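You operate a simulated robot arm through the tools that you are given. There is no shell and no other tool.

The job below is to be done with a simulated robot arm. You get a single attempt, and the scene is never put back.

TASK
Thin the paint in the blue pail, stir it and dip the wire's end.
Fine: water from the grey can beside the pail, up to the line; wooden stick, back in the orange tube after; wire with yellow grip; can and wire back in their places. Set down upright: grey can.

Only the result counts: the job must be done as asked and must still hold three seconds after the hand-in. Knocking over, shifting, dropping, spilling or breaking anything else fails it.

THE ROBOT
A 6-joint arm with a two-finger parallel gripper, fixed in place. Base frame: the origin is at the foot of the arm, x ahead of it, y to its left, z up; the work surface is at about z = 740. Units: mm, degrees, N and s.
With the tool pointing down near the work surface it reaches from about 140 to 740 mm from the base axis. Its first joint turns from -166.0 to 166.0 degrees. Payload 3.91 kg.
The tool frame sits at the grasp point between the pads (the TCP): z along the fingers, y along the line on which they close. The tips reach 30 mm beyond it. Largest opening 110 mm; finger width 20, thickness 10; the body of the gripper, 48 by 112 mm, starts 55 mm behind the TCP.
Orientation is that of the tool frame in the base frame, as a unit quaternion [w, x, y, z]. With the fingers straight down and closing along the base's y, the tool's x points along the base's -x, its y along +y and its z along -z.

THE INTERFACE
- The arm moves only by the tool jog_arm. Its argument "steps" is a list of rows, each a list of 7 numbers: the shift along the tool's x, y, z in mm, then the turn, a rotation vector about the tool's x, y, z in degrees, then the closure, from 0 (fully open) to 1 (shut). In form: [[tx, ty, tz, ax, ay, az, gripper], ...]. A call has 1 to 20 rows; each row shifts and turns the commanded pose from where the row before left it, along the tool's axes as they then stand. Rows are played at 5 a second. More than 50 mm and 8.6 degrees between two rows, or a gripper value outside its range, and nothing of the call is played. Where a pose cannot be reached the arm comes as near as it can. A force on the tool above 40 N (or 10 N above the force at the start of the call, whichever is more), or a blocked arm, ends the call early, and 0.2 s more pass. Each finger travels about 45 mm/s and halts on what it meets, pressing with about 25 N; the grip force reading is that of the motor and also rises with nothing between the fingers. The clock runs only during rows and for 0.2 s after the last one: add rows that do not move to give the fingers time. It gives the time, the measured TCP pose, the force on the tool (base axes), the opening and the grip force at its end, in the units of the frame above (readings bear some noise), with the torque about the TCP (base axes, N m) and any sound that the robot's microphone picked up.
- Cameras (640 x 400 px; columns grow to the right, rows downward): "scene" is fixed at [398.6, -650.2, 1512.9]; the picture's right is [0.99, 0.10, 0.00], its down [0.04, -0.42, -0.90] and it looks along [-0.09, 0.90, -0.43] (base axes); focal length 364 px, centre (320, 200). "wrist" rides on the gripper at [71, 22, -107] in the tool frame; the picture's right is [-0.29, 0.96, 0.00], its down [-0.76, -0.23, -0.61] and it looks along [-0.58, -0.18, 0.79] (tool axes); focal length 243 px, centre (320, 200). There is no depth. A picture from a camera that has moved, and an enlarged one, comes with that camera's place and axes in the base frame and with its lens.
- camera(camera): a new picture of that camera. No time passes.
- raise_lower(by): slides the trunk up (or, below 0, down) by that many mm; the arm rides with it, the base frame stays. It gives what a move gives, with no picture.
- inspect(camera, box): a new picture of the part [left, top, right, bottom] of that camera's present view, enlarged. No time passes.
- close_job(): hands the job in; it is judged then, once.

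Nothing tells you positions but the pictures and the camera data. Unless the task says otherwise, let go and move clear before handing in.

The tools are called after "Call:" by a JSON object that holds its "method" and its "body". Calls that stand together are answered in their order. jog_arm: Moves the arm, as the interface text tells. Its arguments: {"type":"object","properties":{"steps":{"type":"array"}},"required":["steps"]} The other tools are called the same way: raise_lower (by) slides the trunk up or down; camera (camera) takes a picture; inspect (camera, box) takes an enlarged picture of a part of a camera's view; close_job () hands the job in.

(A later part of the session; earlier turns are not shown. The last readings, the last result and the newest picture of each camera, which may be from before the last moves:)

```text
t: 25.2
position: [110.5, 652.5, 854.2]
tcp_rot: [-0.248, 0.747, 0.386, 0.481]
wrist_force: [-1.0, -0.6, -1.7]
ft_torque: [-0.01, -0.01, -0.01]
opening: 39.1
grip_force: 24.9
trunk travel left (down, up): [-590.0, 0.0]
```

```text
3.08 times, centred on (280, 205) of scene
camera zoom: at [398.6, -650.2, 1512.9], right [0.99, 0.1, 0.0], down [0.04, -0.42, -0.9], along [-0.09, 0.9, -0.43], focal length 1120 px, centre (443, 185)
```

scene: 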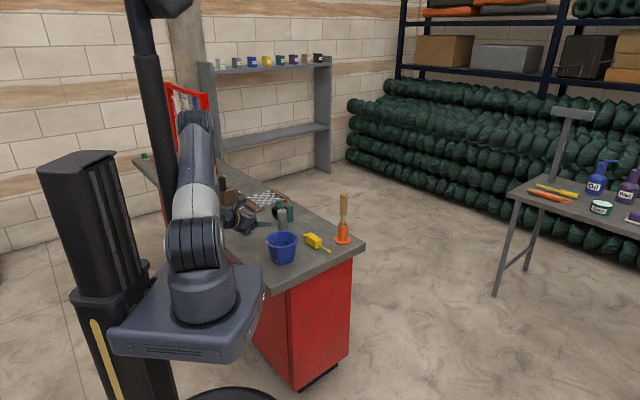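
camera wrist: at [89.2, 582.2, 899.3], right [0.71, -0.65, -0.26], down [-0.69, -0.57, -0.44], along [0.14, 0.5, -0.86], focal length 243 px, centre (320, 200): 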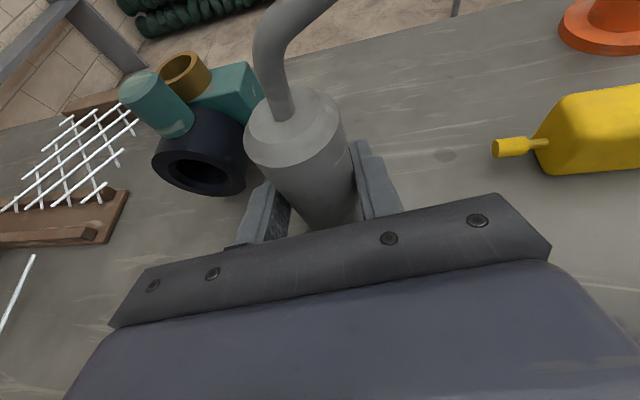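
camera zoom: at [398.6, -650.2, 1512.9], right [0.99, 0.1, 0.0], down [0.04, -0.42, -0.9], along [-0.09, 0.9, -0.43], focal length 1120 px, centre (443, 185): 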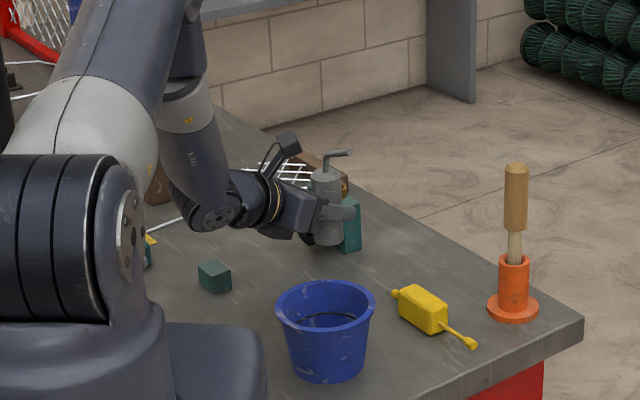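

Now I'll lift higher, carry the can toward the far-left side of the pail and yaw it so the spout points across the pail.

Call:
{"method": "jog_arm", "body": {"steps": [[38.7, 0, -17.5, 0, 0, 0, 1], [38.7, 0, -17.5, 0, 0, 0, 1], [-12.8, 16.7, -28.3, 0, 0, 0, 1], [-12.8, 16.7, -28.3, 0, 0, 0, 1], [-12.8, 16.7, -28.3, 0, 0, 0, 1], [0, 0, 0, -7.29, 0, 3.29, 1], [0, 0, 0, -7.29, 0, 3.29, 1], [0, 0, 0, 0, 0, 0, 1]]}}

Call:
{"method": "camera", "body": {"camera": "scene"}}

Call:
{"method": "camera", "body": {"camera": "wrist"}}

```text
t: 27.0
position: [95.7, 545.9, 940.0]
tcp_rot: [-0.179, 0.793, 0.278, 0.512]
wrist_force: [0.3, 0.2, -1.6]
ft_torque: [0.01, -0.01, -0.01]
opening: 39.1
grip_force: 25.0
trunk travel left (down, up): [-590.0, 0.0]
```

```text
taken
```

scene: 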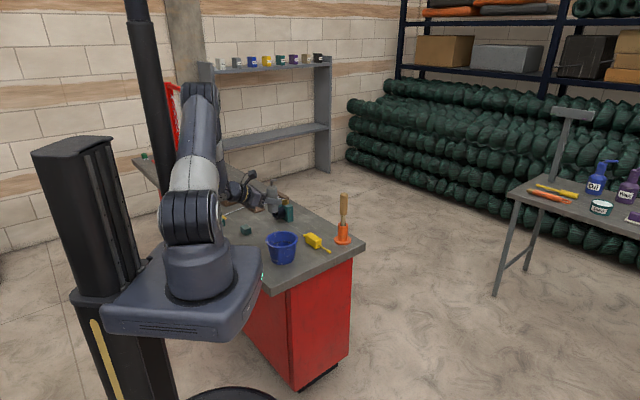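

```text
taken
camera wrist: at [57.4, 486.3, 1049.2], right [0.5, -0.82, -0.26], down [-0.82, -0.36, -0.44], along [0.27, 0.44, -0.86], focal length 243 px, centre (320, 200)
```

wrist: 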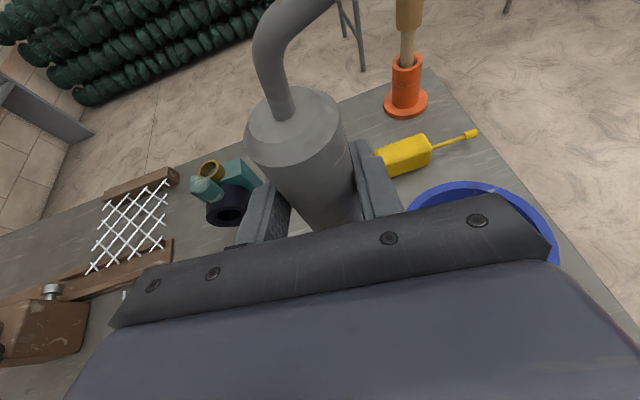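

Next I'll place the can so its spout tip will swing over the pail's centre and begin tilting in small amounts, checking the level as I go.

Call:
{"method": "jog_arm", "body": {"steps": [[-32.9, -3.8, 0, 0, 0, 0, 1], [0, 0, 0, 3.29, 0, 7.29, 1], [0, 0, 0, 3.29, 0, 7.29, 1], [0, 0, 0, 3.29, 0, 7.29, 1], [0, 0, 0, 3.29, 0, 7.29, 1], [0, 0, 0, 0, 0, 0, 1]]}}

Call:
{"method": "inspect", "body": {"camera": "scene", "box": [220, 170, 348, 270]}}

Call:
{"method": "camera", "body": {"camera": "wrist"}}

```text
t: 28.4
position: [44.9, 638.9, 967.0]
tcp_rot: [-0.378, 0.816, 0.128, 0.418]
wrist_force: [0.3, 0.1, -1.6]
ft_torque: [0.02, 0.0, 0.0]
opening: 38.8
grip_force: 24.5
out of reach, approached as far as the arm can: row 3, 4, 5
trunk travel left (down, up): [-590.0, 0.0]
```

```text
4.00 times, centred on (284, 220) of scene
camera zoom: at [398.6, -650.2, 1512.9], right [0.99, 0.1, 0.0], down [0.04, -0.42, -0.9], along [-0.09, 0.9, -0.43], focal length 1456 px, centre (464, 120)
```

zoom: 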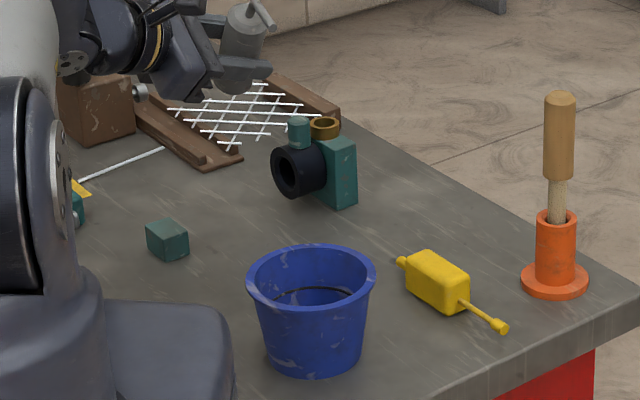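

```text
taken
camera wrist: at [37.8, 537.9, 1050.7], right [0.32, -0.62, -0.71], down [-0.95, -0.2, -0.25], along [0.01, 0.76, -0.65], focal length 243 px, centre (320, 200)
```

wrist: 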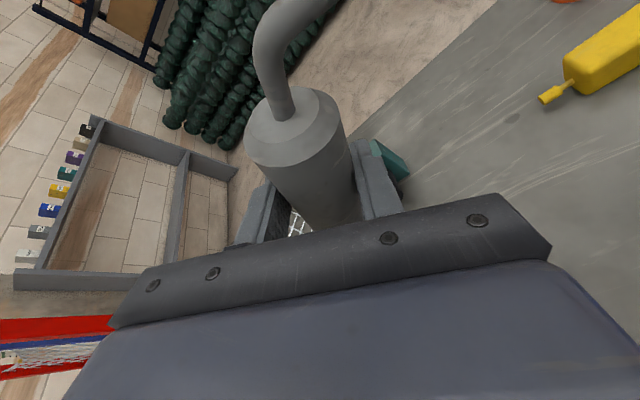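

The wrist could not roll that far and the arm drifted up and away, with the can still held, tilted only about 31° and apparently unspilled. I'll right it and return it to its spot, then regrasp from above so I can pour by pitching, which the wrist does easily.

Call:
{"method": "jog_arm", "body": {"steps": [[0, 0, 0, -3.15, 0, -6.98, 1], [0, 0, 0, -3.15, 0, -6.98, 1], [0, 0, 0, -3.15, 0, -6.98, 1], [0, 0, 0, -3.15, 0, -6.98, 1], [0, 0, 0, 7.29, 0, -3.29, 1], [0, 0, 0, 7.29, 0, -3.29, 1], [0, 0, 0, 0, 0, 0, 1]]}}

Call:
{"method": "inspect", "body": {"camera": "scene", "box": [200, 140, 360, 270]}}

Call:
{"method": "camera", "body": {"camera": "wrist"}}

```text
t: 30.0
position: [45.2, 638.2, 965.7]
tcp_rot: [-0.26, 0.747, 0.381, 0.479]
wrist_force: [0.1, 0.0, -1.5]
ft_torque: [0.03, 0.02, -0.01]
opening: 39.0
grip_force: 25.2
trunk travel left (down, up): [-590.0, 0.0]
```

```text
3.08 times, centred on (280, 205) of scene
camera zoom: at [398.6, -650.2, 1512.9], right [0.99, 0.1, 0.0], down [0.04, -0.42, -0.9], along [-0.09, 0.9, -0.43], focal length 1120 px, centre (443, 185)
```

zoom: 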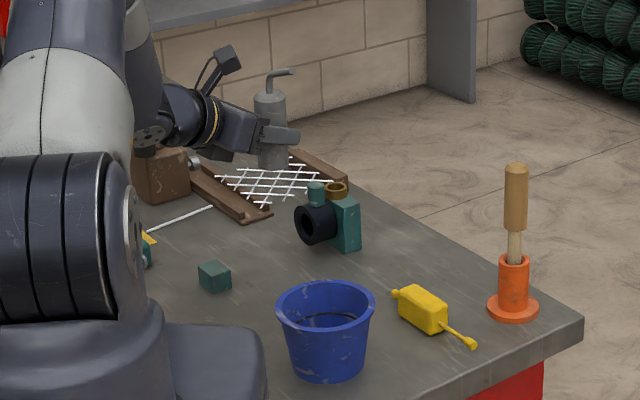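

```text
taken
camera wrist: at [25.9, 567.6, 1074.8], right [0.71, -0.65, -0.29], down [-0.7, -0.57, -0.44], along [0.12, 0.51, -0.85], focal length 243 px, centre (320, 200)
```

wrist: 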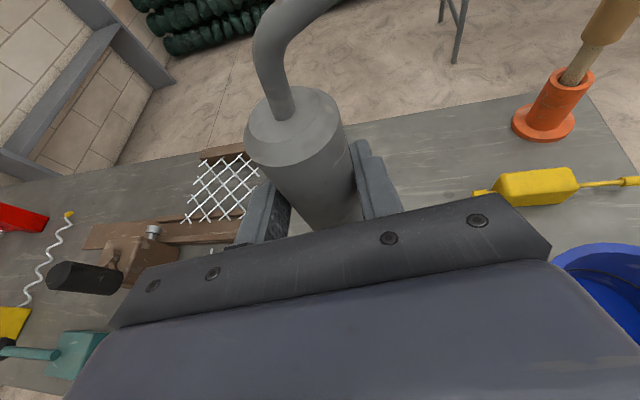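

Call:
{"method": "jog_arm", "body": {"steps": [[0, 0, 0, -1.3, 0, -0.95, 1], [10.2, 22.5, 22.5, 0, 0, 0, 1], [10.2, 22.5, 22.5, 0, 0, 0, 1], [-30.4, 0, 13.7, 0, 0, 0, 1], [-30.4, 0, 13.7, 0, 0, 0, 1], [-30.4, 0, 13.7, 0, 0, 0, 1], [0, 0, 0, 0, 0, 0, 1]]}}

Call:
{"method": "inspect", "body": {"camera": "scene", "box": [220, 160, 340, 250]}}

```text
t: 31.6
position: [110.8, 653.2, 865.2]
tcp_rot: [-0.246, 0.748, 0.38, 0.486]
wrist_force: [0.2, -0.1, -2.2]
ft_torque: [-0.03, 0.01, 0.0]
opening: 39.2
grip_force: 24.7
trunk travel left (down, up): [-590.0, 0.0]
```

```text
4.44 times, centred on (280, 205) of scene
camera zoom: at [398.6, -650.2, 1512.9], right [0.99, 0.1, 0.0], down [0.04, -0.42, -0.9], along [-0.09, 0.9, -0.43], focal length 1617 px, centre (498, 178)
```

zoom: 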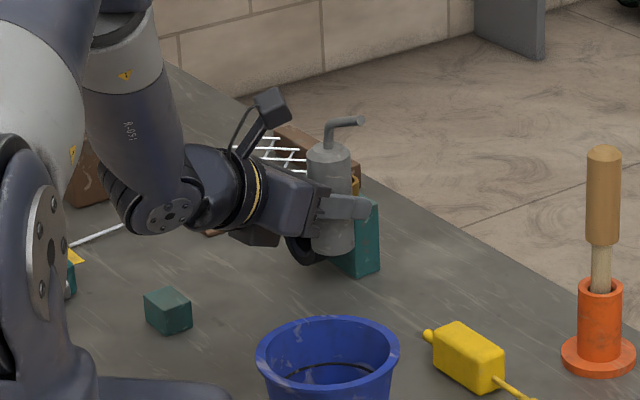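

Call:
{"method": "jog_arm", "body": {"steps": [[-33.2, 0, 15, 0, 0, 0, 1], [-28.3, 0, 12.7, 0, 0, 0, 1], [-5.5, 0, 2.5, 0, 0, 0, 1], [0, 0, 0, 0, 0, 0, 1]]}}

```text
t: 32.6
position: [113.7, 651.6, 792.3]
tcp_rot: [-0.246, 0.748, 0.38, 0.486]
wrist_force: [-0.7, 0.1, -2.1]
ft_torque: [0.01, 0.02, 0.0]
opening: 39.0
grip_force: 25.0
trunk travel left (down, up): [-590.0, 0.0]
```

Call:
{"method": "jog_arm", "body": {"steps": [[-2, -2.2, -0.8, 0, 0, 0, 1], [-0.6, 0, 0.3, 0, 0, 0, 1], [0, 0, 0, 0, 0, 0, 1]]}}

Call:
{"method": "inspect", "body": {"camera": "scene", "box": [240, 180, 340, 260]}}

```text
t: 33.4
position: [109.5, 651.6, 789.3]
tcp_rot: [-0.246, 0.748, 0.38, 0.486]
wrist_force: [0.3, -0.1, -1.7]
ft_torque: [0.0, 0.04, -0.03]
opening: 38.8
grip_force: 25.1
trunk travel left (down, up): [-590.0, 0.0]
```

```text
5.00 times, centred on (290, 220) of scene
camera zoom: at [398.6, -650.2, 1512.9], right [0.99, 0.1, 0.0], down [0.04, -0.42, -0.9], along [-0.09, 0.9, -0.43], focal length 1819 px, centre (470, 100)
```

zoom: 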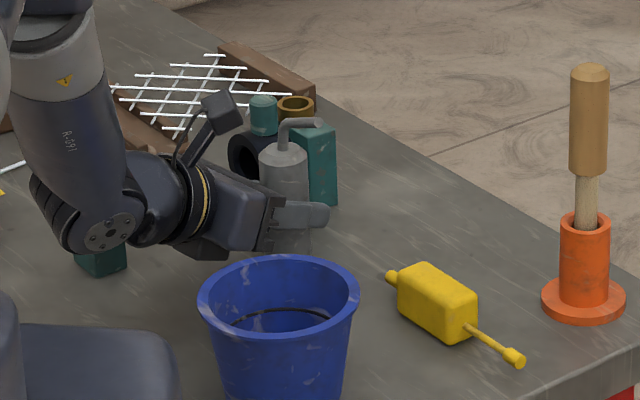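

The force still shows the can's weight, so it isn't on the bench yet. I'll lower in tiny steps until it touches.

Call:
{"method": "jog_arm", "body": {"steps": [[-0.7, 0, 0.3, 0, 0, 0, 1], [0, 0, 0, 0, 0, 0, 1]]}}

Call:
{"method": "jog_arm", "body": {"steps": [[-0.7, 0, 0.3, 0, 0, 0, 1], [0, 0, 0, 0, 0, 0, 1]]}}

```text
t: 34.0
position: [110.9, 652.6, 790.3]
tcp_rot: [-0.246, 0.747, 0.38, 0.486]
wrist_force: [0.8, -0.2, 2.0]
ft_torque: [-0.08, 0.01, 0.02]
opening: 38.9
grip_force: 25.0
trunk travel left (down, up): [-590.0, 0.0]
```

```text
t: 34.6
position: [111.6, 653.5, 789.3]
tcp_rot: [-0.246, 0.747, 0.379, 0.487]
wrist_force: [1.5, -1.7, 7.4]
ft_torque: [-0.18, -0.01, 0.02]
opening: 38.7
grip_force: 24.7
trunk travel left (down, up): [-590.0, 0.0]
```

It's touching the bench now. I'll ease off slightly, open and back straight out.

Call:
{"method": "jog_arm", "body": {"steps": [[0.7, 0, -0.3, 0, 0, 0, 1], [0, 0, 0, 0, 0, 0, 0.6], [0, 0, 0, 0, 0, 0, 0.4], [0, 0, 0, 0, 0, 0, 0.3], [0, 0, 0, 0, 0, 0, 0.3], [0, 0, -37, 0, 0, 0, 0.3], [0, 0, -37, 0, 0, 0, 0.3], [0, 0, -37, 0, 0, 0, 0.3], [0, 0, -37, 0, 0, 0, 0.3], [0, 0, 0, 0, 0, 0, 0.3]]}}

Call:
{"method": "camera", "body": {"camera": "wrist"}}

Call:
{"method": "inspect", "body": {"camera": "scene", "box": [220, 170, 360, 260]}}

```text
t: 36.8
position: [26.7, 542.1, 851.5]
tcp_rot: [-0.246, 0.747, 0.38, 0.486]
wrist_force: [-0.5, -0.2, -0.2]
ft_torque: [0.0, 0.02, 0.03]
opening: 77.0
grip_force: 0.1
trunk travel left (down, up): [-590.0, 0.0]
```

```text
taken
camera wrist: at [4.6, 473.6, 959.9], right [0.7, -0.66, -0.26], down [-0.7, -0.56, -0.45], along [0.15, 0.5, -0.85], focal length 243 px, centre (320, 200)
```

wrist: 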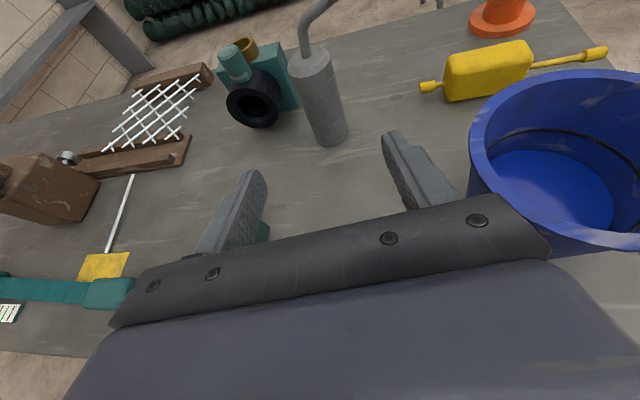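

```text
4.44 times, centred on (290, 215) of scene
camera zoom: at [398.6, -650.2, 1512.9], right [0.99, 0.1, 0.0], down [0.04, -0.42, -0.9], along [-0.09, 0.9, -0.43], focal length 1617 px, centre (453, 133)
```

zoom: 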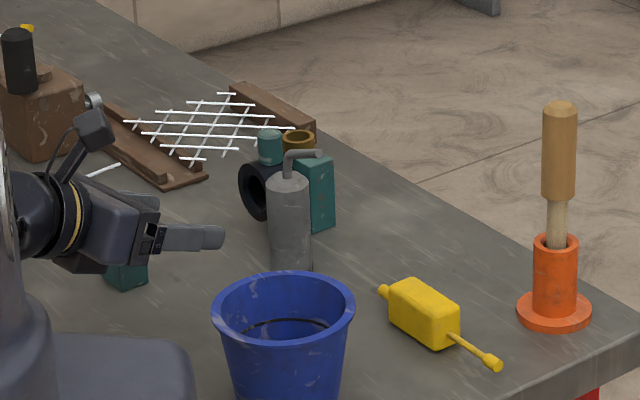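

The can stands upright in its place. Now I'll rise, turn the tool straight down and yaw it so the fingers will close across the spout direction.

Call:
{"method": "jog_arm", "body": {"steps": [[45.7, 0, -20.4, 0, 0, 0, 0.3], [45.7, 0, -20.4, 0, 0, 0, 0.3], [45.7, 0, -20.4, 0, 0, 0, 0.3], [45.7, 0, -20.4, 0, 0, 0, 0.3], [0, 0, 0, 0, -8.25, 0, 0.3], [0, 0, 0, 0, -8.25, 0, 0.3], [0, 0, 0, 0, -8.25, 0, 0.3], [0, 0, 0, 0, -8.25, 0, 0.3], [0, 0, 0, 0, -8.25, 0, 0.3], [0, 0, 0, 0, -8.25, 0, 0.3], [0, 0, 0, 0, -8.25, 0, 0.3], [0, 0, 0, 0, -8.25, 0, 0.3], [0, 0, 0, 0, 0, 0, 0.3]]}}

Call:
{"method": "jog_arm", "body": {"steps": [[0, 0, 0, 0, 0, -8.1, 0.3], [0, 0, 0, 0, 0, -8.1, 0.3], [0, 0, 0, 0, 0, -8.1, 0.3], [0, 0, 0, 0, 0, -8.1, 0.3], [0, 0, 0, 0, 0, -8.1, 0.3], [0, 0, 0, 0, 0, -8.1, 0.3], [0, 0, 0, 0, 0, -8.1, 0.3], [0, 0, 0, 0, 0, -8.1, 0.3], [0, 0, 0, 0, 0, -8.1, 0.3], [0, 0, 0, 0, 0, -8.1, 0.3], [0, 0, 0, 0, 0, -8.1, 0.3], [0, 0, 0, 0, 0, 0, 0.3]]}}

Call:
{"method": "camera", "body": {"camera": "wrist"}}

Call:
{"method": "camera", "body": {"camera": "scene"}}

```text
t: 39.6
position: [26.6, 543.3, 1050.0]
tcp_rot: [-0.065, 0.882, 0.448, 0.134]
wrist_force: [0.5, 0.4, -0.2]
ft_torque: [-0.01, 0.0, 0.01]
opening: 76.8
grip_force: 0.1
out of reach, approached as far as the arm can: row 11, 12
trunk travel left (down, up): [-590.0, 0.0]
```

```text
t: 42.2
position: [30.2, 544.5, 1050.9]
tcp_rot: [0.049, 0.313, 0.938, 0.141]
wrist_force: [-0.6, -0.2, -0.1]
ft_torque: [-0.01, 0.03, -0.02]
opening: 77.0
grip_force: 0.1
trunk travel left (down, up): [-590.0, 0.0]
```

```text
taken
camera wrist: at [-34.3, 577.1, 1159.6], right [0.78, 0.56, 0.28], down [0.36, -0.78, 0.52], along [0.51, -0.3, -0.81], focal length 243 px, centre (320, 200)
```

wrist: 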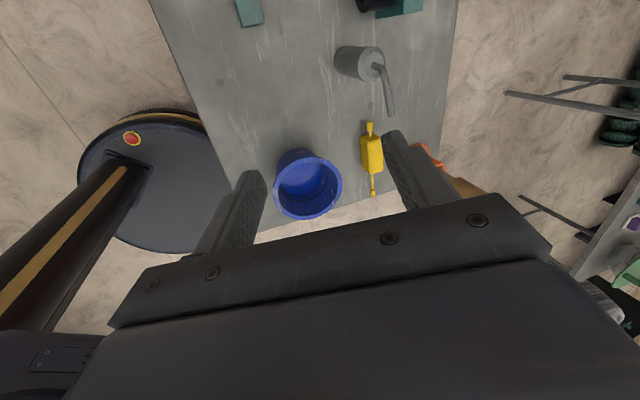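

```text
taken
```

scene: 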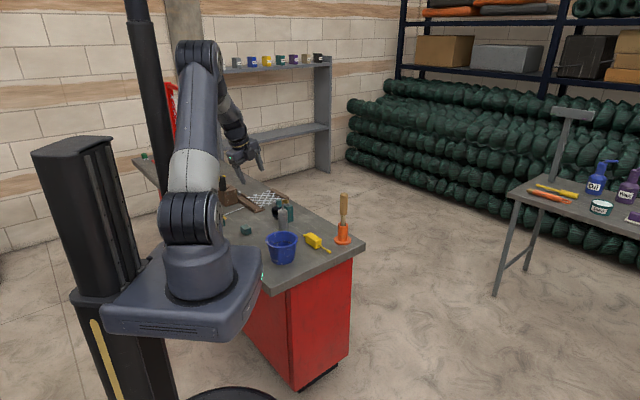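

Call:
{"method": "jog_arm", "body": {"steps": [[0, 0, 0, 8.55, 0, 0, 0.3], [0, 0, 0, 8.55, 0, 0, 0.3], [0.3, 45, 13.3, 0, 0, 0, 0.3], [0.3, 45, 13.3, 0, 0, 0, 0.3], [0.3, 45, 13.3, 0, 0, 0, 0.3], [0, 0, 0, 0, 0, 0, 0.3]]}}

Call:
{"method": "camera", "body": {"camera": "wrist"}}

Call:
{"method": "camera", "body": {"camera": "scene"}}

```text
t: 43.6
position: [100.1, 640.1, 1037.4]
tcp_rot: [0.07, 0.316, 0.934, 0.153]
wrist_force: [0.4, 0.3, -0.3]
ft_torque: [0.03, 0.0, 0.01]
opening: 77.1
grip_force: 0.1
out of reach, approached as far as the arm can: row 1, 2, 3, 4, 5
trunk travel left (down, up): [-590.0, 0.0]
```

```text
taken
camera wrist: at [31.3, 672.8, 1144.3], right [0.77, 0.54, 0.33], down [0.33, -0.79, 0.52], along [0.54, -0.3, -0.79], focal length 243 px, centre (320, 200)
```

wrist: 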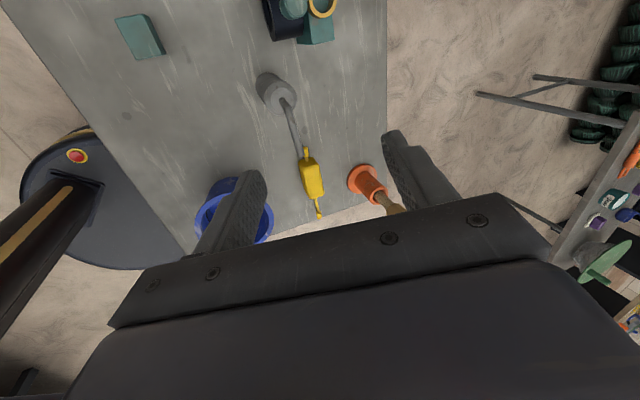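

```text
taken
```

scene: 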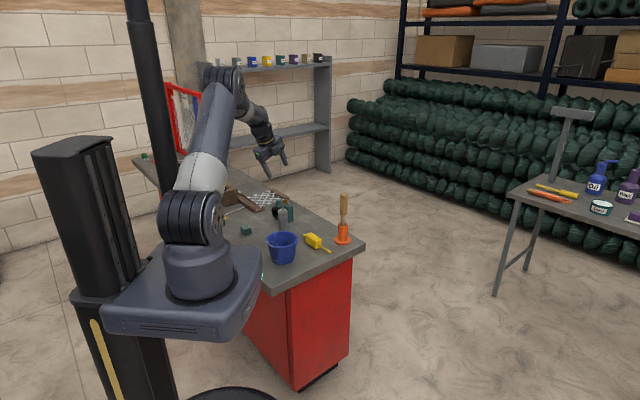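

Some joint is at a limit, so the tool stays tilted about 19°. I'll test small turns to learn which direction is free.

Call:
{"method": "jog_arm", "body": {"steps": [[0, 0, 0, 4, 0, 0, 0.3], [0, 0, 0, 0, 0, 0, 0.3]]}}

Call:
{"method": "jog_arm", "body": {"steps": [[0, 0, 0, 0, 0, -8, 0.3], [0, 0, 0, 0, 0, -8, 0.3], [0, 0, 0, 0, 0, 0, 0.3]]}}

Call:
{"method": "inspect", "body": {"camera": "scene", "box": [140, 40, 320, 250]}}

```text
t: 44.2
position: [99.3, 640.0, 1038.4]
tcp_rot: [0.071, 0.315, 0.934, 0.154]
wrist_force: [0.0, -1.1, 0.3]
ft_torque: [0.02, 0.07, -0.02]
opening: 76.9
grip_force: 0.0
out of reach, approached as far as the arm can: row 1
trunk travel left (down, up): [-590.0, 0.0]
```

```text
t: 45.0
position: [98.8, 639.9, 1037.0]
tcp_rot: [0.091, 0.182, 0.969, 0.142]
wrist_force: [0.8, -0.4, -1.0]
ft_torque: [-0.02, 0.02, -0.01]
opening: 77.2
grip_force: 0.1
trunk travel left (down, up): [-590.0, 0.0]
```

```text
1.90 times, centred on (230, 145) of scene
camera zoom: at [398.6, -650.2, 1512.9], right [0.99, 0.1, 0.0], down [0.04, -0.42, -0.9], along [-0.09, 0.9, -0.43], focal length 693 px, centre (491, 305)
```

zoom: 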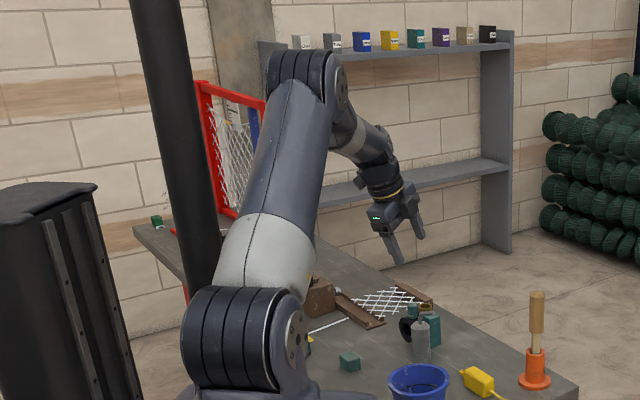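

Call:
{"method": "jog_arm", "body": {"steps": [[0, 0, 0, 1.19, 3.67, 1.04, 0.3], [0, 0, 0, 0, 0, 0, 0.3]]}}

Call:
{"method": "jog_arm", "body": {"steps": [[0, 0, 0, 3.79, -0.99, -0.82, 0.3], [0, 0, 0, 0, 0, 0, 0.3]]}}

```text
t: 45.6
position: [97.6, 638.8, 1038.0]
tcp_rot: [0.091, 0.183, 0.969, 0.142]
wrist_force: [1.1, 0.2, -0.5]
ft_torque: [-0.02, -0.02, -0.01]
opening: 77.0
grip_force: 0.1
out of reach, approached as far as the arm can: row 1
trunk travel left (down, up): [-590.0, 0.0]
```

```text
t: 46.2
position: [95.6, 637.5, 1036.2]
tcp_rot: [0.102, 0.18, 0.972, 0.112]
wrist_force: [0.4, -0.1, -0.3]
ft_torque: [0.02, 0.04, 0.0]
opening: 77.1
grip_force: 0.0
out of reach, approached as far as the arm can: row 1
trunk travel left (down, up): [-590.0, 0.0]
```

The wrist seems to be in a flipped configuration with one joint at its limit. I'll unwind it in free air by swinging the tool out to the right and up, over the forearm line, then back down in the arm's plane.

Call:
{"method": "jog_arm", "body": {"steps": [[0, 0, 0, -7.21, -4.51, 0, 0.3], [0, 0, 0, -7.21, -4.51, 0, 0.3], [0, 0, 0, -7.21, -4.51, 0, 0.3], [0, 0, 0, -7.21, -4.51, 0, 0.3], [0, 0, 0, -7.21, -4.51, 0, 0.3], [0, 0, 0, -7.21, -4.51, 0, 0.3], [0, 0, 0, 0, 0, 0, 0.3]]}}

Call:
{"method": "inspect", "body": {"camera": "scene", "box": [140, 40, 320, 250]}}

```text
t: 47.8
position: [95.1, 636.2, 1035.3]
tcp_rot: [0.373, 0.152, 0.817, 0.413]
wrist_force: [-0.3, -0.5, 0.7]
ft_torque: [-0.02, 0.0, -0.04]
opening: 76.9
grip_force: 0.1
trunk travel left (down, up): [-590.0, 0.0]
```

```text
1.90 times, centred on (230, 145) of scene
camera zoom: at [398.6, -650.2, 1512.9], right [0.99, 0.1, 0.0], down [0.04, -0.42, -0.9], along [-0.09, 0.9, -0.43], focal length 693 px, centre (491, 305)
```

zoom: 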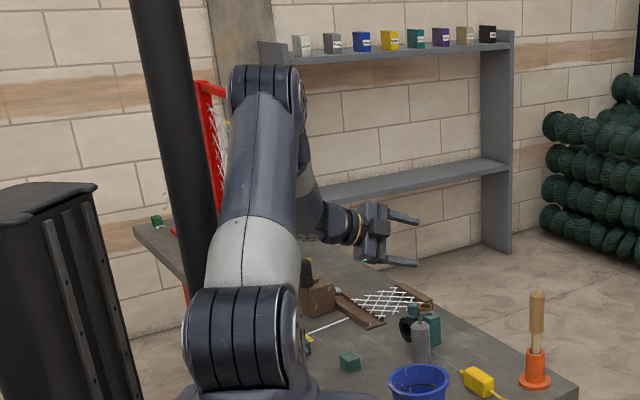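

Call:
{"method": "jog_arm", "body": {"steps": [[0, 0, 0, -4.11, 6.7, -3.24, 0.3], [0, 0, 0, -4.11, 6.7, -3.24, 0.3], [0, 0, 0, -4.11, 6.7, -3.24, 0.3], [0, 0, 0, -4.11, 6.7, -3.24, 0.3], [0, 0, 0, -4.11, 6.7, -3.24, 0.3], [0, 0, 0, 0, 0, 0, 0.3]]}}

Call:
{"method": "inspect", "body": {"camera": "scene", "box": [140, 40, 320, 250]}}

```text
t: 49.2
position: [96.5, 636.8, 1034.6]
tcp_rot: [0.198, -0.154, 0.817, 0.519]
wrist_force: [-0.4, 0.0, -0.1]
ft_torque: [-0.01, 0.01, 0.02]
opening: 76.7
grip_force: 0.2
trunk travel left (down, up): [-590.0, 0.0]
```

```text
1.90 times, centred on (230, 145) of scene
camera zoom: at [398.6, -650.2, 1512.9], right [0.99, 0.1, 0.0], down [0.04, -0.42, -0.9], along [-0.09, 0.9, -0.43], focal length 693 px, centre (491, 305)
```

zoom: 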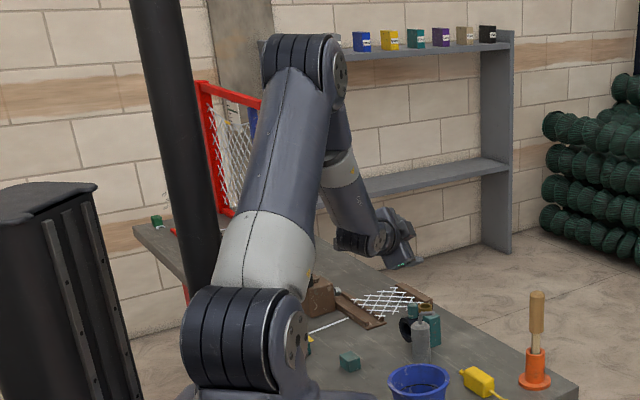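

Call:
{"method": "jog_arm", "body": {"steps": [[0, 0, 0, 7.19, 4.41, 0, 0.3], [0, 0, 0, 7.19, 4.41, 0, 0.3], [0, 0, 0, 7.19, 4.41, 0, 0.3], [0, 0, 0, 7.19, 4.41, 0, 0.3], [0, 0, 0, 7.19, 4.41, 0, 0.3], [0, 0, 0, 7.19, 4.41, 0, 0.3], [0, 0, 0, 7.19, 4.41, 0, 0.3], [0, 0, 0, 7.19, 4.41, 0, 0.3], [0, 0, 0, 0, 0, 0, 0.3]]}}

Call:
{"method": "inspect", "body": {"camera": "scene", "box": [140, 40, 320, 250]}}

```text
t: 51.2
position: [67.4, 596.9, 1001.1]
tcp_rot: [0.122, -0.154, 0.979, 0.053]
wrist_force: [0.7, -0.6, -0.6]
ft_torque: [0.02, 0.02, 0.05]
opening: 76.9
grip_force: 0.1
out of reach, approached as far as the arm can: row 3, 5, 6, 7, 8
trunk travel left (down, up): [-590.0, 0.0]
```

```text
1.90 times, centred on (230, 145) of scene
camera zoom: at [398.6, -650.2, 1512.9], right [0.99, 0.1, 0.0], down [0.04, -0.42, -0.9], along [-0.09, 0.9, -0.43], focal length 693 px, centre (491, 305)
```

zoom: 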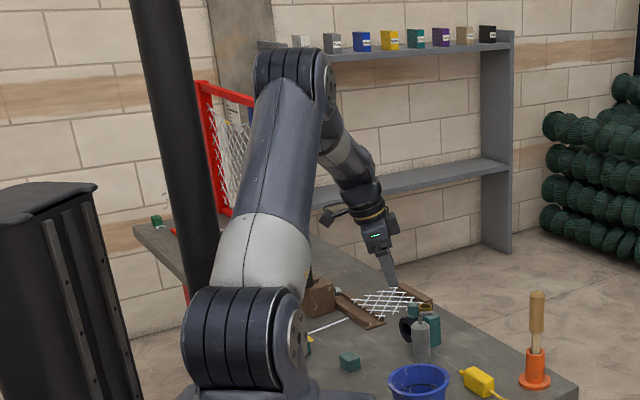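

It passed to the right of the forearm line again, so the heading must be a bit more to the left. I'll repeat the manoeuvre with the tool heading near azimuth 90°.

Call:
{"method": "jog_arm", "body": {"steps": [[0, 0, 0, -2.13, -8.23, 0, 0.3], [0, 0, 0, -2.13, -8.23, 0, 0.3], [0, 0, 0, -2.13, -8.23, 0, 0.3], [0, 0, 0, -2.13, -8.23, 0, 0.3], [0, 0, 0, -2.13, -8.23, 0, 0.3], [0, 0, 0, -2.13, -8.23, 0, 0.3], [0, 0, 0, -7.29, 1.89, -3.31, 0.3], [0, 0, 0, -7.29, 1.89, -3.31, 0.3], [0, 0, 0, -7.29, 1.89, -3.31, 0.3], [0, 0, 0, -7.29, 1.89, -3.31, 0.3], [0, 0, 0, -7.29, 1.89, -3.31, 0.3], [0, 0, 0, -7.29, 1.89, -3.31, 0.3], [0, 0, 0, -7.29, 1.89, -3.31, 0.3], [0, 0, 0, 0, 0, 0, 0.3]]}}

Call:
{"method": "inspect", "body": {"camera": "scene", "box": [140, 40, 320, 250]}}

```text
t: 54.2
position: [66.9, 595.7, 1001.5]
tcp_rot: [0.336, -0.512, 0.662, 0.433]
wrist_force: [1.0, -0.5, -0.2]
ft_torque: [0.0, 0.01, 0.0]
opening: 77.1
grip_force: 0.2
trunk travel left (down, up): [-590.0, 0.0]
```

```text
1.90 times, centred on (230, 145) of scene
camera zoom: at [398.6, -650.2, 1512.9], right [0.99, 0.1, 0.0], down [0.04, -0.42, -0.9], along [-0.09, 0.9, -0.43], focal length 693 px, centre (491, 305)
```

zoom: 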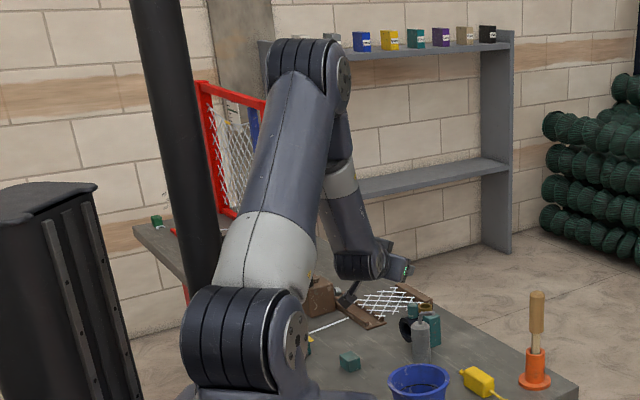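

Call:
{"method": "jog_arm", "body": {"steps": [[0, 0, 0, 2.11, 8.13, 0, 0.3], [0, 0, 0, 2.11, 8.13, 0, 0.3], [0, 0, 0, 2.11, 8.13, 0, 0.3], [0, 0, 0, 2.11, 8.13, 0, 0.3], [0, 0, 0, 2.11, 8.13, 0, 0.3], [0, 0, 0, 2.11, 8.13, 0, 0.3], [0, 0, 0, 2.11, 8.13, 0, 0.3], [0, 0, 0, 2.11, 8.13, 0, 0.3], [0, 0, 0, 0, 0, 0, 0.3]]}}

Call:
{"method": "inspect", "body": {"camera": "scene", "box": [140, 40, 320, 250]}}

```text
t: 56.2
position: [67.2, 597.5, 1000.5]
tcp_rot: [-0.004, -0.612, 0.791, -0.005]
wrist_force: [-0.3, 0.2, 0.4]
ft_torque: [-0.02, 0.03, -0.01]
opening: 76.8
grip_force: 0.0
trunk travel left (down, up): [-590.0, 0.0]
```

```text
1.90 times, centred on (230, 145) of scene
camera zoom: at [398.6, -650.2, 1512.9], right [0.99, 0.1, 0.0], down [0.04, -0.42, -0.9], along [-0.09, 0.9, -0.43], focal length 693 px, centre (491, 305)
```

zoom: 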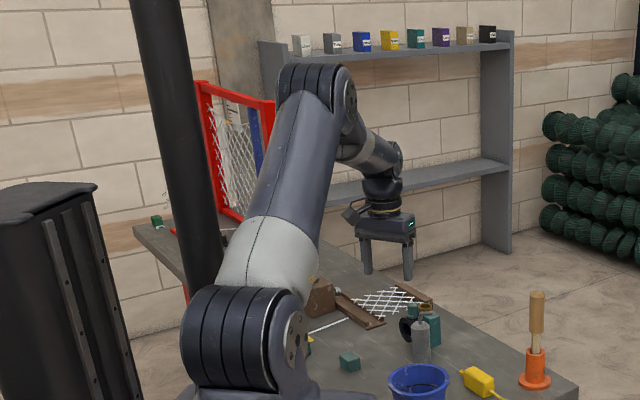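

That worked: the tool now points straight down with nothing at a limit. I'll yaw so the tool's −x axis lines up with the spout and move above the can.

Call:
{"method": "jog_arm", "body": {"steps": [[0, 0, 0, 0, 0, 8.03, 0.3], [0, 0, 0, 0, 0, 8.03, 0.3], [0, 0, 0, 0, 0, 8.03, 0.3], [0, 0, 0, 0, 0, 8.03, 0.3], [0, 0, 0, 0, 0, 8.03, 0.3], [0, 0, 0, 0, 0, 8.03, 0.3], [0, 0, 0, 0, 0, 8.03, 0.3], [0, 0, 0, 0, 0, 8.03, 0.3], [0, 0, 0, 0, 0, 8.03, 0.3], [0, 0, 0, 0, 0, 8.03, 0.3], [0, 0, 0, 0, 0, 8.03, 0.3], [0, 0, 0, 0, 0, 8.03, 0.3], [0, 0, 0, 0, 0, 8.03, 0.3], [0, 0, 0, 0, 0, 8.03, 0.3], [0, 0, 0, 0, 0, 0, 0.3]]}}

Call:
{"method": "camera", "body": {"camera": "wrist"}}

```text
t: 59.4
position: [66.7, 595.8, 1000.3]
tcp_rot: [0.002, 0.318, 0.948, -0.006]
wrist_force: [-0.9, 0.5, -1.1]
ft_torque: [-0.01, 0.02, 0.01]
opening: 77.1
grip_force: 0.0
trunk travel left (down, up): [-590.0, 0.0]
```

```text
taken
camera wrist: at [23.2, 656.5, 1107.2], right [0.81, 0.59, -0.01], down [0.47, -0.63, 0.62], along [0.36, -0.5, -0.79], focal length 243 px, centre (320, 200)
```

wrist: 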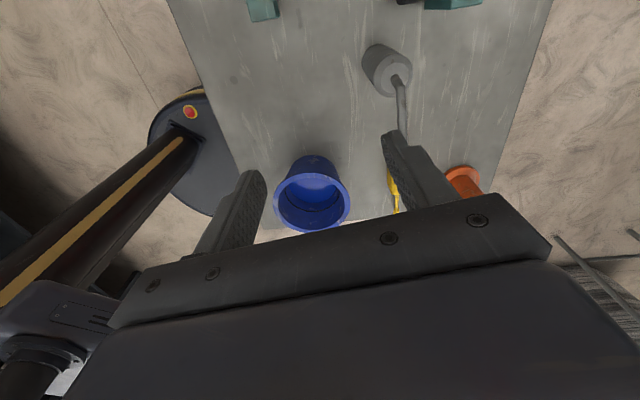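

Call:
{"method": "inspect", "body": {"camera": "wrist", "box": [340, 30, 440, 140]}}

Call:
{"method": "inspect", "body": {"camera": "wrist", "box": [250, 140, 370, 240]}}

```text
3.64 times, centred on (390, 85) of wrist
camera zoom: at [23.2, 656.5, 1107.2], right [0.81, 0.59, -0.01], down [0.47, -0.63, 0.62], along [0.36, -0.5, -0.79], focal length 882 px, centre (66, 618)
```

zoom: 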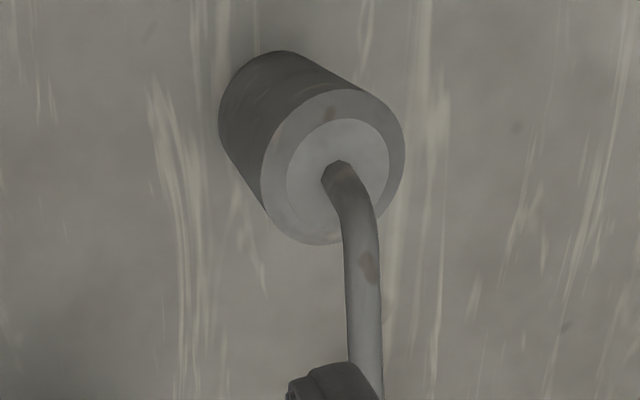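

```text
4.00 times, centred on (310, 190) of wrist
camera zoom: at [23.2, 656.5, 1107.2], right [0.81, 0.59, -0.01], down [0.47, -0.63, 0.62], along [0.36, -0.5, -0.79], focal length 970 px, centre (360, 240)
```

zoom: 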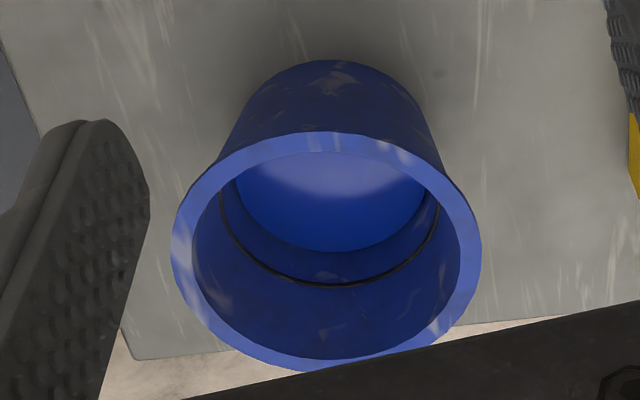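

The can's axis is about (112, 655.5) and the spout azimuth about −39°, so the tool is well aligned. I'll move above the can and descend partway.

Call:
{"method": "jog_arm", "body": {"steps": [[0, 0, 0, -0.57, 0.43, 0, 0.3], [-0.2, 37.5, 0, 0, 0, 0, 0.3], [-0.2, 37.5, 0, 0, 0, 0, 0.3], [0, 0, 45, 0, 0, 0, 0.3], [0, 0, 45, 0, 0, 0, 0.3], [0, 0, 35, 0, 0, 0, 0.3], [0, 0, 0, 0, 0, 0, 0.3]]}}

Call:
{"method": "camera", "body": {"camera": "wrist"}}

Call:
{"method": "inspect", "body": {"camera": "scene", "box": [220, 150, 340, 240]}}

```text
t: 61.0
position: [110.3, 655.1, 876.5]
tcp_rot: [-0.001, 0.317, 0.948, 0.001]
wrist_force: [-0.4, -0.9, -0.1]
ft_torque: [0.04, 0.02, -0.02]
opening: 77.2
grip_force: 0.2
trunk travel left (down, up): [-590.0, 0.0]
```

```text
taken
camera wrist: at [67.7, 713.2, 984.1], right [0.81, 0.59, 0.0], down [0.47, -0.64, 0.61], along [0.36, -0.49, -0.79], focal length 243 px, centre (320, 200)
```

wrist: 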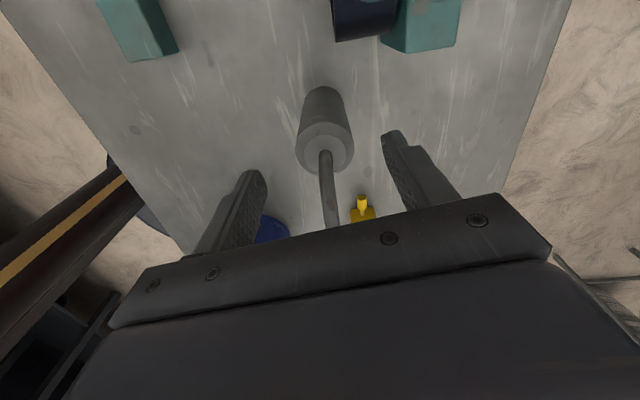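

```text
4.44 times, centred on (280, 195) of scene
camera zoom: at [398.6, -650.2, 1512.9], right [0.99, 0.1, 0.0], down [0.04, -0.42, -0.9], along [-0.09, 0.9, -0.43], focal length 1617 px, centre (498, 222)
```

zoom: 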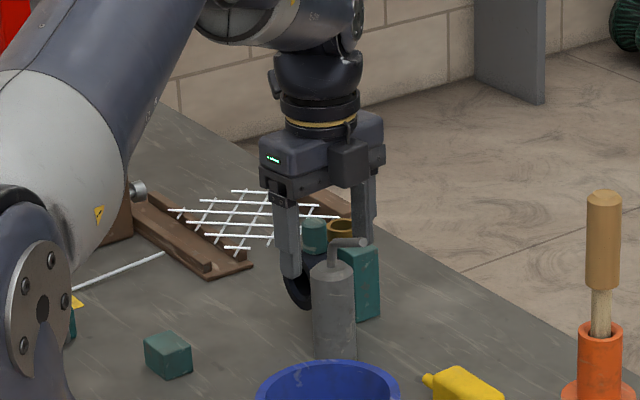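

Call:
{"method": "inspect", "body": {"camera": "wrist", "box": [280, 80, 370, 240]}}

Call:
{"method": "inspect", "body": {"camera": "scene", "box": [270, 180, 320, 230]}}

```text
2.50 times, centred on (325, 160) of wrist
camera zoom: at [67.7, 713.2, 984.1], right [0.81, 0.59, 0.0], down [0.47, -0.64, 0.61], along [0.36, -0.49, -0.79], focal length 606 px, centre (308, 300)
```

zoom: 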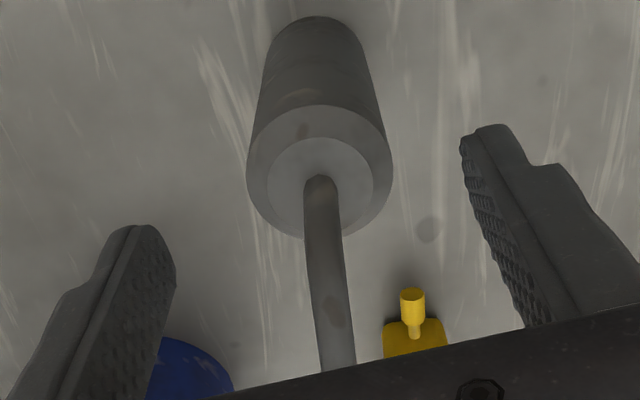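

```text
8.00 times, centred on (295, 205) of scene
camera zoom: at [398.6, -650.2, 1512.9], right [0.99, 0.1, 0.0], down [0.04, -0.42, -0.9], along [-0.09, 0.9, -0.43], focal length 2911 px, centre (520, 160)
```

zoom: 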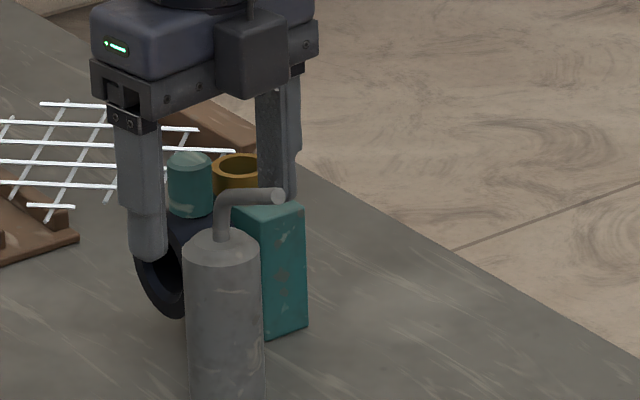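

The can's centre is about 3 mm off toward +y of the tool. I'll correct that, descend to z ≈ 831 with the gripper body just above the spout pipe, and grip the upper body.

Call:
{"method": "jog_arm", "body": {"steps": [[0, 3.2, 0, 0, 0, 0, 0.3], [0, 0, 22, 0, 0, 0, 0.3], [0, 0, 22, 0, 0, 0, 0.3], [0, 0, 0, 0, 0, 0, 0.3]]}}

Call:
{"method": "inspect", "body": {"camera": "scene", "box": [255, 175, 320, 240]}}

Call:
{"method": "inspect", "body": {"camera": "wrist", "box": [240, 80, 420, 250]}}

```text
t: 62.0
position: [114.6, 658.1, 832.0]
tcp_rot: [0.0, 0.317, 0.949, -0.001]
wrist_force: [-0.5, 0.1, 0.2]
ft_torque: [-0.03, 0.01, 0.04]
opening: 77.2
grip_force: 0.1
trunk travel left (down, up): [-590.0, 0.0]
```

```text
6.15 times, centred on (288, 208) of scene
camera zoom: at [398.6, -650.2, 1512.9], right [0.99, 0.1, 0.0], down [0.04, -0.42, -0.9], along [-0.09, 0.9, -0.43], focal length 2239 px, centre (520, 154)
```

zoom: 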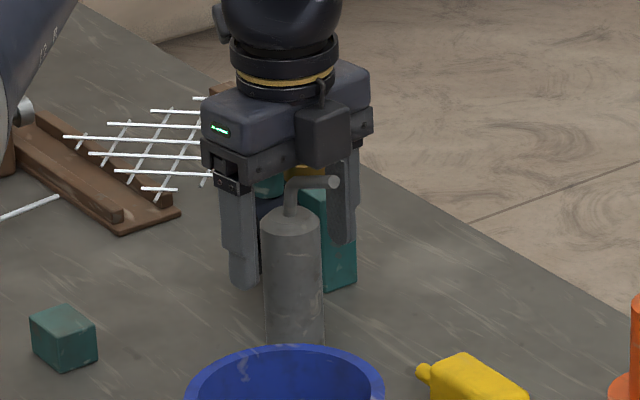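

```text
2.35 times, centred on (330, 165) of wrist
camera zoom: at [71.3, 717.3, 939.2], right [0.81, 0.59, 0.0], down [0.47, -0.64, 0.61], along [0.36, -0.49, -0.79], focal length 571 px, centre (296, 282)
```

zoom: 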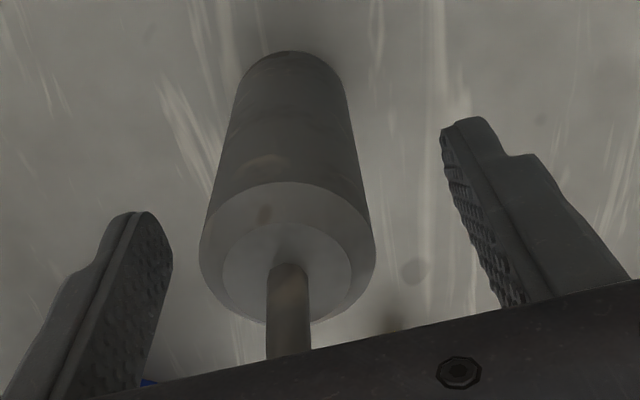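

Call:
{"method": "jog_arm", "body": {"steps": [[0, -0.9, 0, 0, 0, 0, 0.3], [0, 0, 0, 0, 0, 0, 0.5], [0, 0, 0, 0, 0, 0, 0.7], [0, 0, 0, 0, 0, 0, 1], [0, 0, 0, 0, 0, 0, 1], [0, 0, 0, 0, 0, 0, 1], [0, 0, 0, 0, 0, 0, 1]]}}

Call:
{"method": "inspect", "body": {"camera": "scene", "box": [255, 175, 320, 240]}}

Call:
{"method": "inspect", "body": {"camera": "wrist", "box": [240, 80, 420, 250]}}

```text
t: 63.6
position: [112.6, 657.8, 832.2]
tcp_rot: [0.0, 0.316, 0.949, -0.001]
wrist_force: [-0.5, -0.2, 1.1]
ft_torque: [0.0, -0.02, 0.01]
opening: 38.6
grip_force: 25.1
trunk travel left (down, up): [-590.0, 0.0]
```

```text
6.15 times, centred on (288, 208) of scene
camera zoom: at [398.6, -650.2, 1512.9], right [0.99, 0.1, 0.0], down [0.04, -0.42, -0.9], along [-0.09, 0.9, -0.43], focal length 2239 px, centre (520, 154)
```

zoom: 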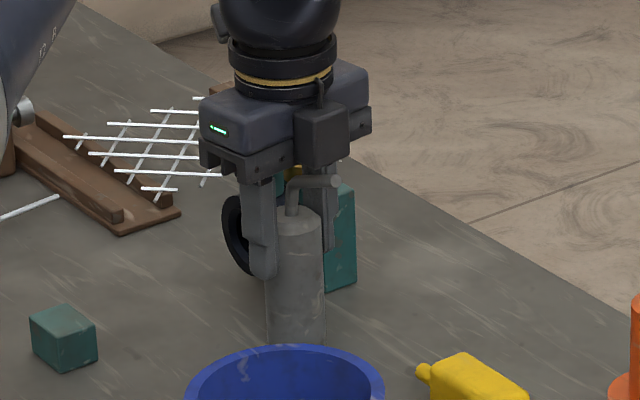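

```text
2.35 times, centred on (330, 165) of wrist
camera zoom: at [70.3, 717.0, 939.4], right [0.81, 0.59, 0.0], down [0.47, -0.64, 0.61], along [0.36, -0.49, -0.79], focal length 571 px, centre (296, 282)
```

zoom: 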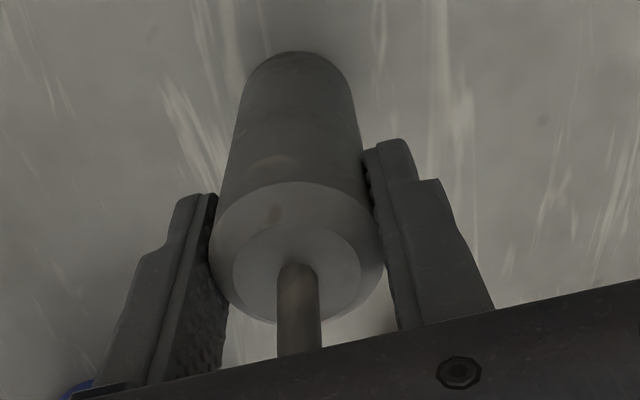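

The can is gripped from above. I'll lift it, carry it to the far side of the pail and yaw it so the spout points back over the pail.

Call:
{"method": "jog_arm", "body": {"steps": [[0, 0, -43, 0, 0, 0, 1], [0, 0, -43, 0, 0, 0, 1], [0, 0, -43, 0, 0, 0, 1], [-27.8, -34.9, 0, 0, 0, 0, 1], [-27.8, -34.9, 0, 0, 0, 0, 1], [-27.8, -34.9, 0, 0, 0, 0, 1], [0, 0, 0, 0, 0, 7, 1], [0, 0, 0, 0, 0, 7, 1], [0, 0, 0, 0, 0, 7, 1], [0, 0, 0, 0, 0, 7, 1], [0, 0, 0, 0, 0, 0, 1]]}}

Call:
{"method": "camera", "body": {"camera": "scene"}}

Call:
{"method": "camera", "body": {"camera": "wrist"}}

```text
t: 66.0
position: [117.0, 525.6, 960.7]
tcp_rot: [0.0, 0.537, 0.843, -0.001]
wrist_force: [0.0, -1.1, -1.4]
ft_torque: [0.0, -0.02, 0.0]
opening: 38.7
grip_force: 24.6
trunk travel left (down, up): [-590.0, 0.0]
```

```text
taken
```

scene: 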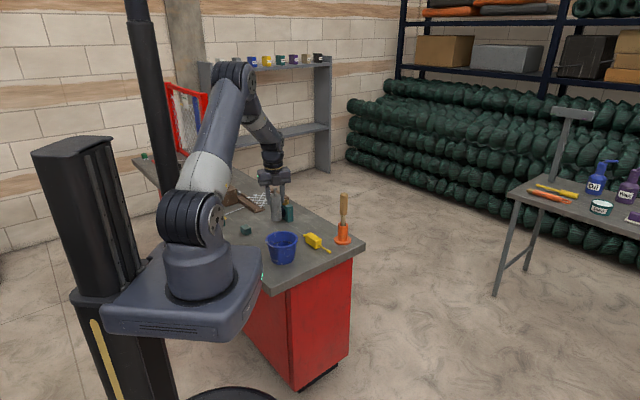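

```text
taken
camera wrist: at [107.4, 597.7, 1068.3], right [0.99, 0.14, 0.0], down [0.11, -0.79, 0.61], along [0.09, -0.6, -0.79], focal length 243 px, centre (320, 200)
```

wrist: 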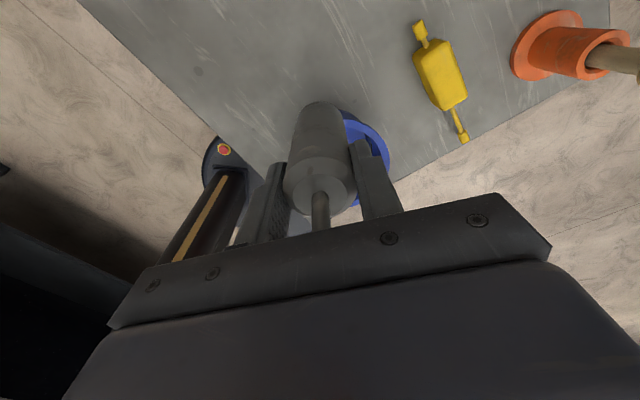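

No limits were hit. Now I'll pitch the tool up gently to begin tilting the can.

Call:
{"method": "jog_arm", "body": {"steps": [[0, 0, 0, 0, 8, 0, 1], [0, 0, 0, 0, 8, 0, 1], [0, 0, 0, 0, 0, 0, 1]]}}

Call:
{"method": "jog_arm", "body": {"steps": [[0, 0, 0, 0, 8, 0, 1], [0, 0, 0, 0, 8, 0, 1], [0, 0, 0, 0, 0, 0, 1]]}}

Call:
{"method": "inspect", "body": {"camera": "scene", "box": [200, 130, 360, 270]}}

```text
t: 66.8
position: [116.8, 523.7, 961.8]
tcp_rot: [-0.118, 0.532, 0.835, 0.074]
wrist_force: [0.1, -0.1, -1.4]
ft_torque: [0.0, -0.03, 0.01]
opening: 38.6
grip_force: 24.1
trunk travel left (down, up): [-590.0, 0.0]
```

```text
t: 67.6
position: [117.6, 523.8, 961.8]
tcp_rot: [-0.232, 0.517, 0.811, 0.148]
wrist_force: [-0.8, -0.1, -1.7]
ft_torque: [-0.05, -0.02, 0.02]
opening: 38.4
grip_force: 24.9
trunk travel left (down, up): [-590.0, 0.0]
```

```text
2.86 times, centred on (280, 200) of scene
camera zoom: at [398.6, -650.2, 1512.9], right [0.99, 0.1, 0.0], down [0.04, -0.42, -0.9], along [-0.09, 0.9, -0.43], focal length 1040 px, centre (434, 200)
```

zoom: 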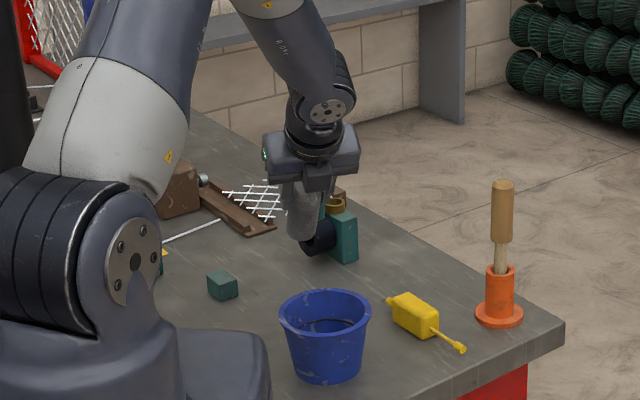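

Call:
{"method": "jog_arm", "body": {"steps": [[0, 0, 0, 0, 7, 0, 1], [0, 0, 0, 0, 6, 0, 1], [0, 0, 0, 0, 0, 0, 1]]}}

Call:
{"method": "jog_arm", "body": {"steps": [[-30, 0, 30, 0, 0, 0, 1], [-30, 0, 30, 0, 0, 0, 1], [0, 0, 0, 0, 0, 0, 1]]}}

Call:
{"method": "inspect", "body": {"camera": "scene", "box": [220, 150, 348, 270]}}

Call:
{"method": "camera", "body": {"camera": "wrist"}}

```text
t: 68.4
position: [117.6, 523.8, 961.7]
tcp_rot: [-0.323, 0.495, 0.78, 0.205]
wrist_force: [0.2, 0.1, -1.8]
ft_torque: [-0.1, -0.02, 0.03]
opening: 38.7
grip_force: 24.9
trunk travel left (down, up): [-590.0, 0.0]
```

```text
t: 69.2
position: [118.9, 523.8, 876.9]
tcp_rot: [-0.323, 0.496, 0.779, 0.205]
wrist_force: [-0.5, 0.4, -1.4]
ft_torque: [-0.05, -0.01, 0.03]
opening: 38.3
grip_force: 24.6
trunk travel left (down, up): [-590.0, 0.0]
```

```text
3.33 times, centred on (284, 210) of scene
camera zoom: at [398.6, -650.2, 1512.9], right [0.99, 0.1, 0.0], down [0.04, -0.42, -0.9], along [-0.09, 0.9, -0.43], focal length 1213 px, centre (440, 167)
```

zoom: 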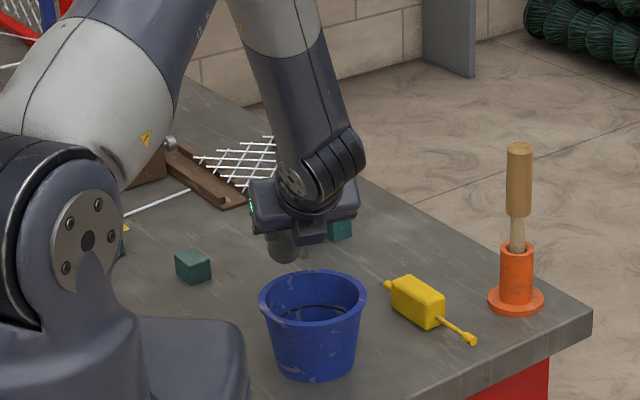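

```text
taken
camera wrist: at [148.0, 508.5, 1003.7], right [0.95, 0.22, -0.21], down [0.2, -0.97, -0.11], along [-0.22, 0.06, -0.97], focal length 243 px, centre (320, 200)
```

wrist: 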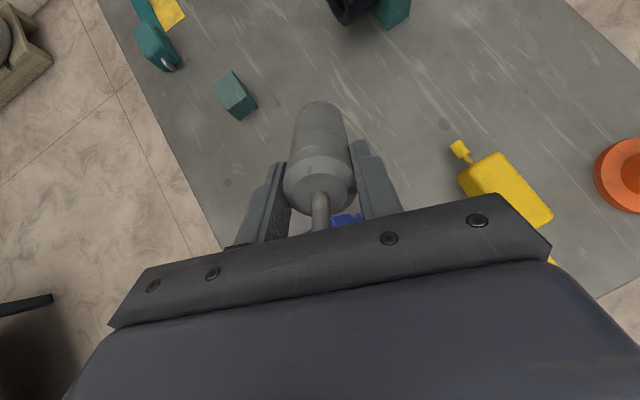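

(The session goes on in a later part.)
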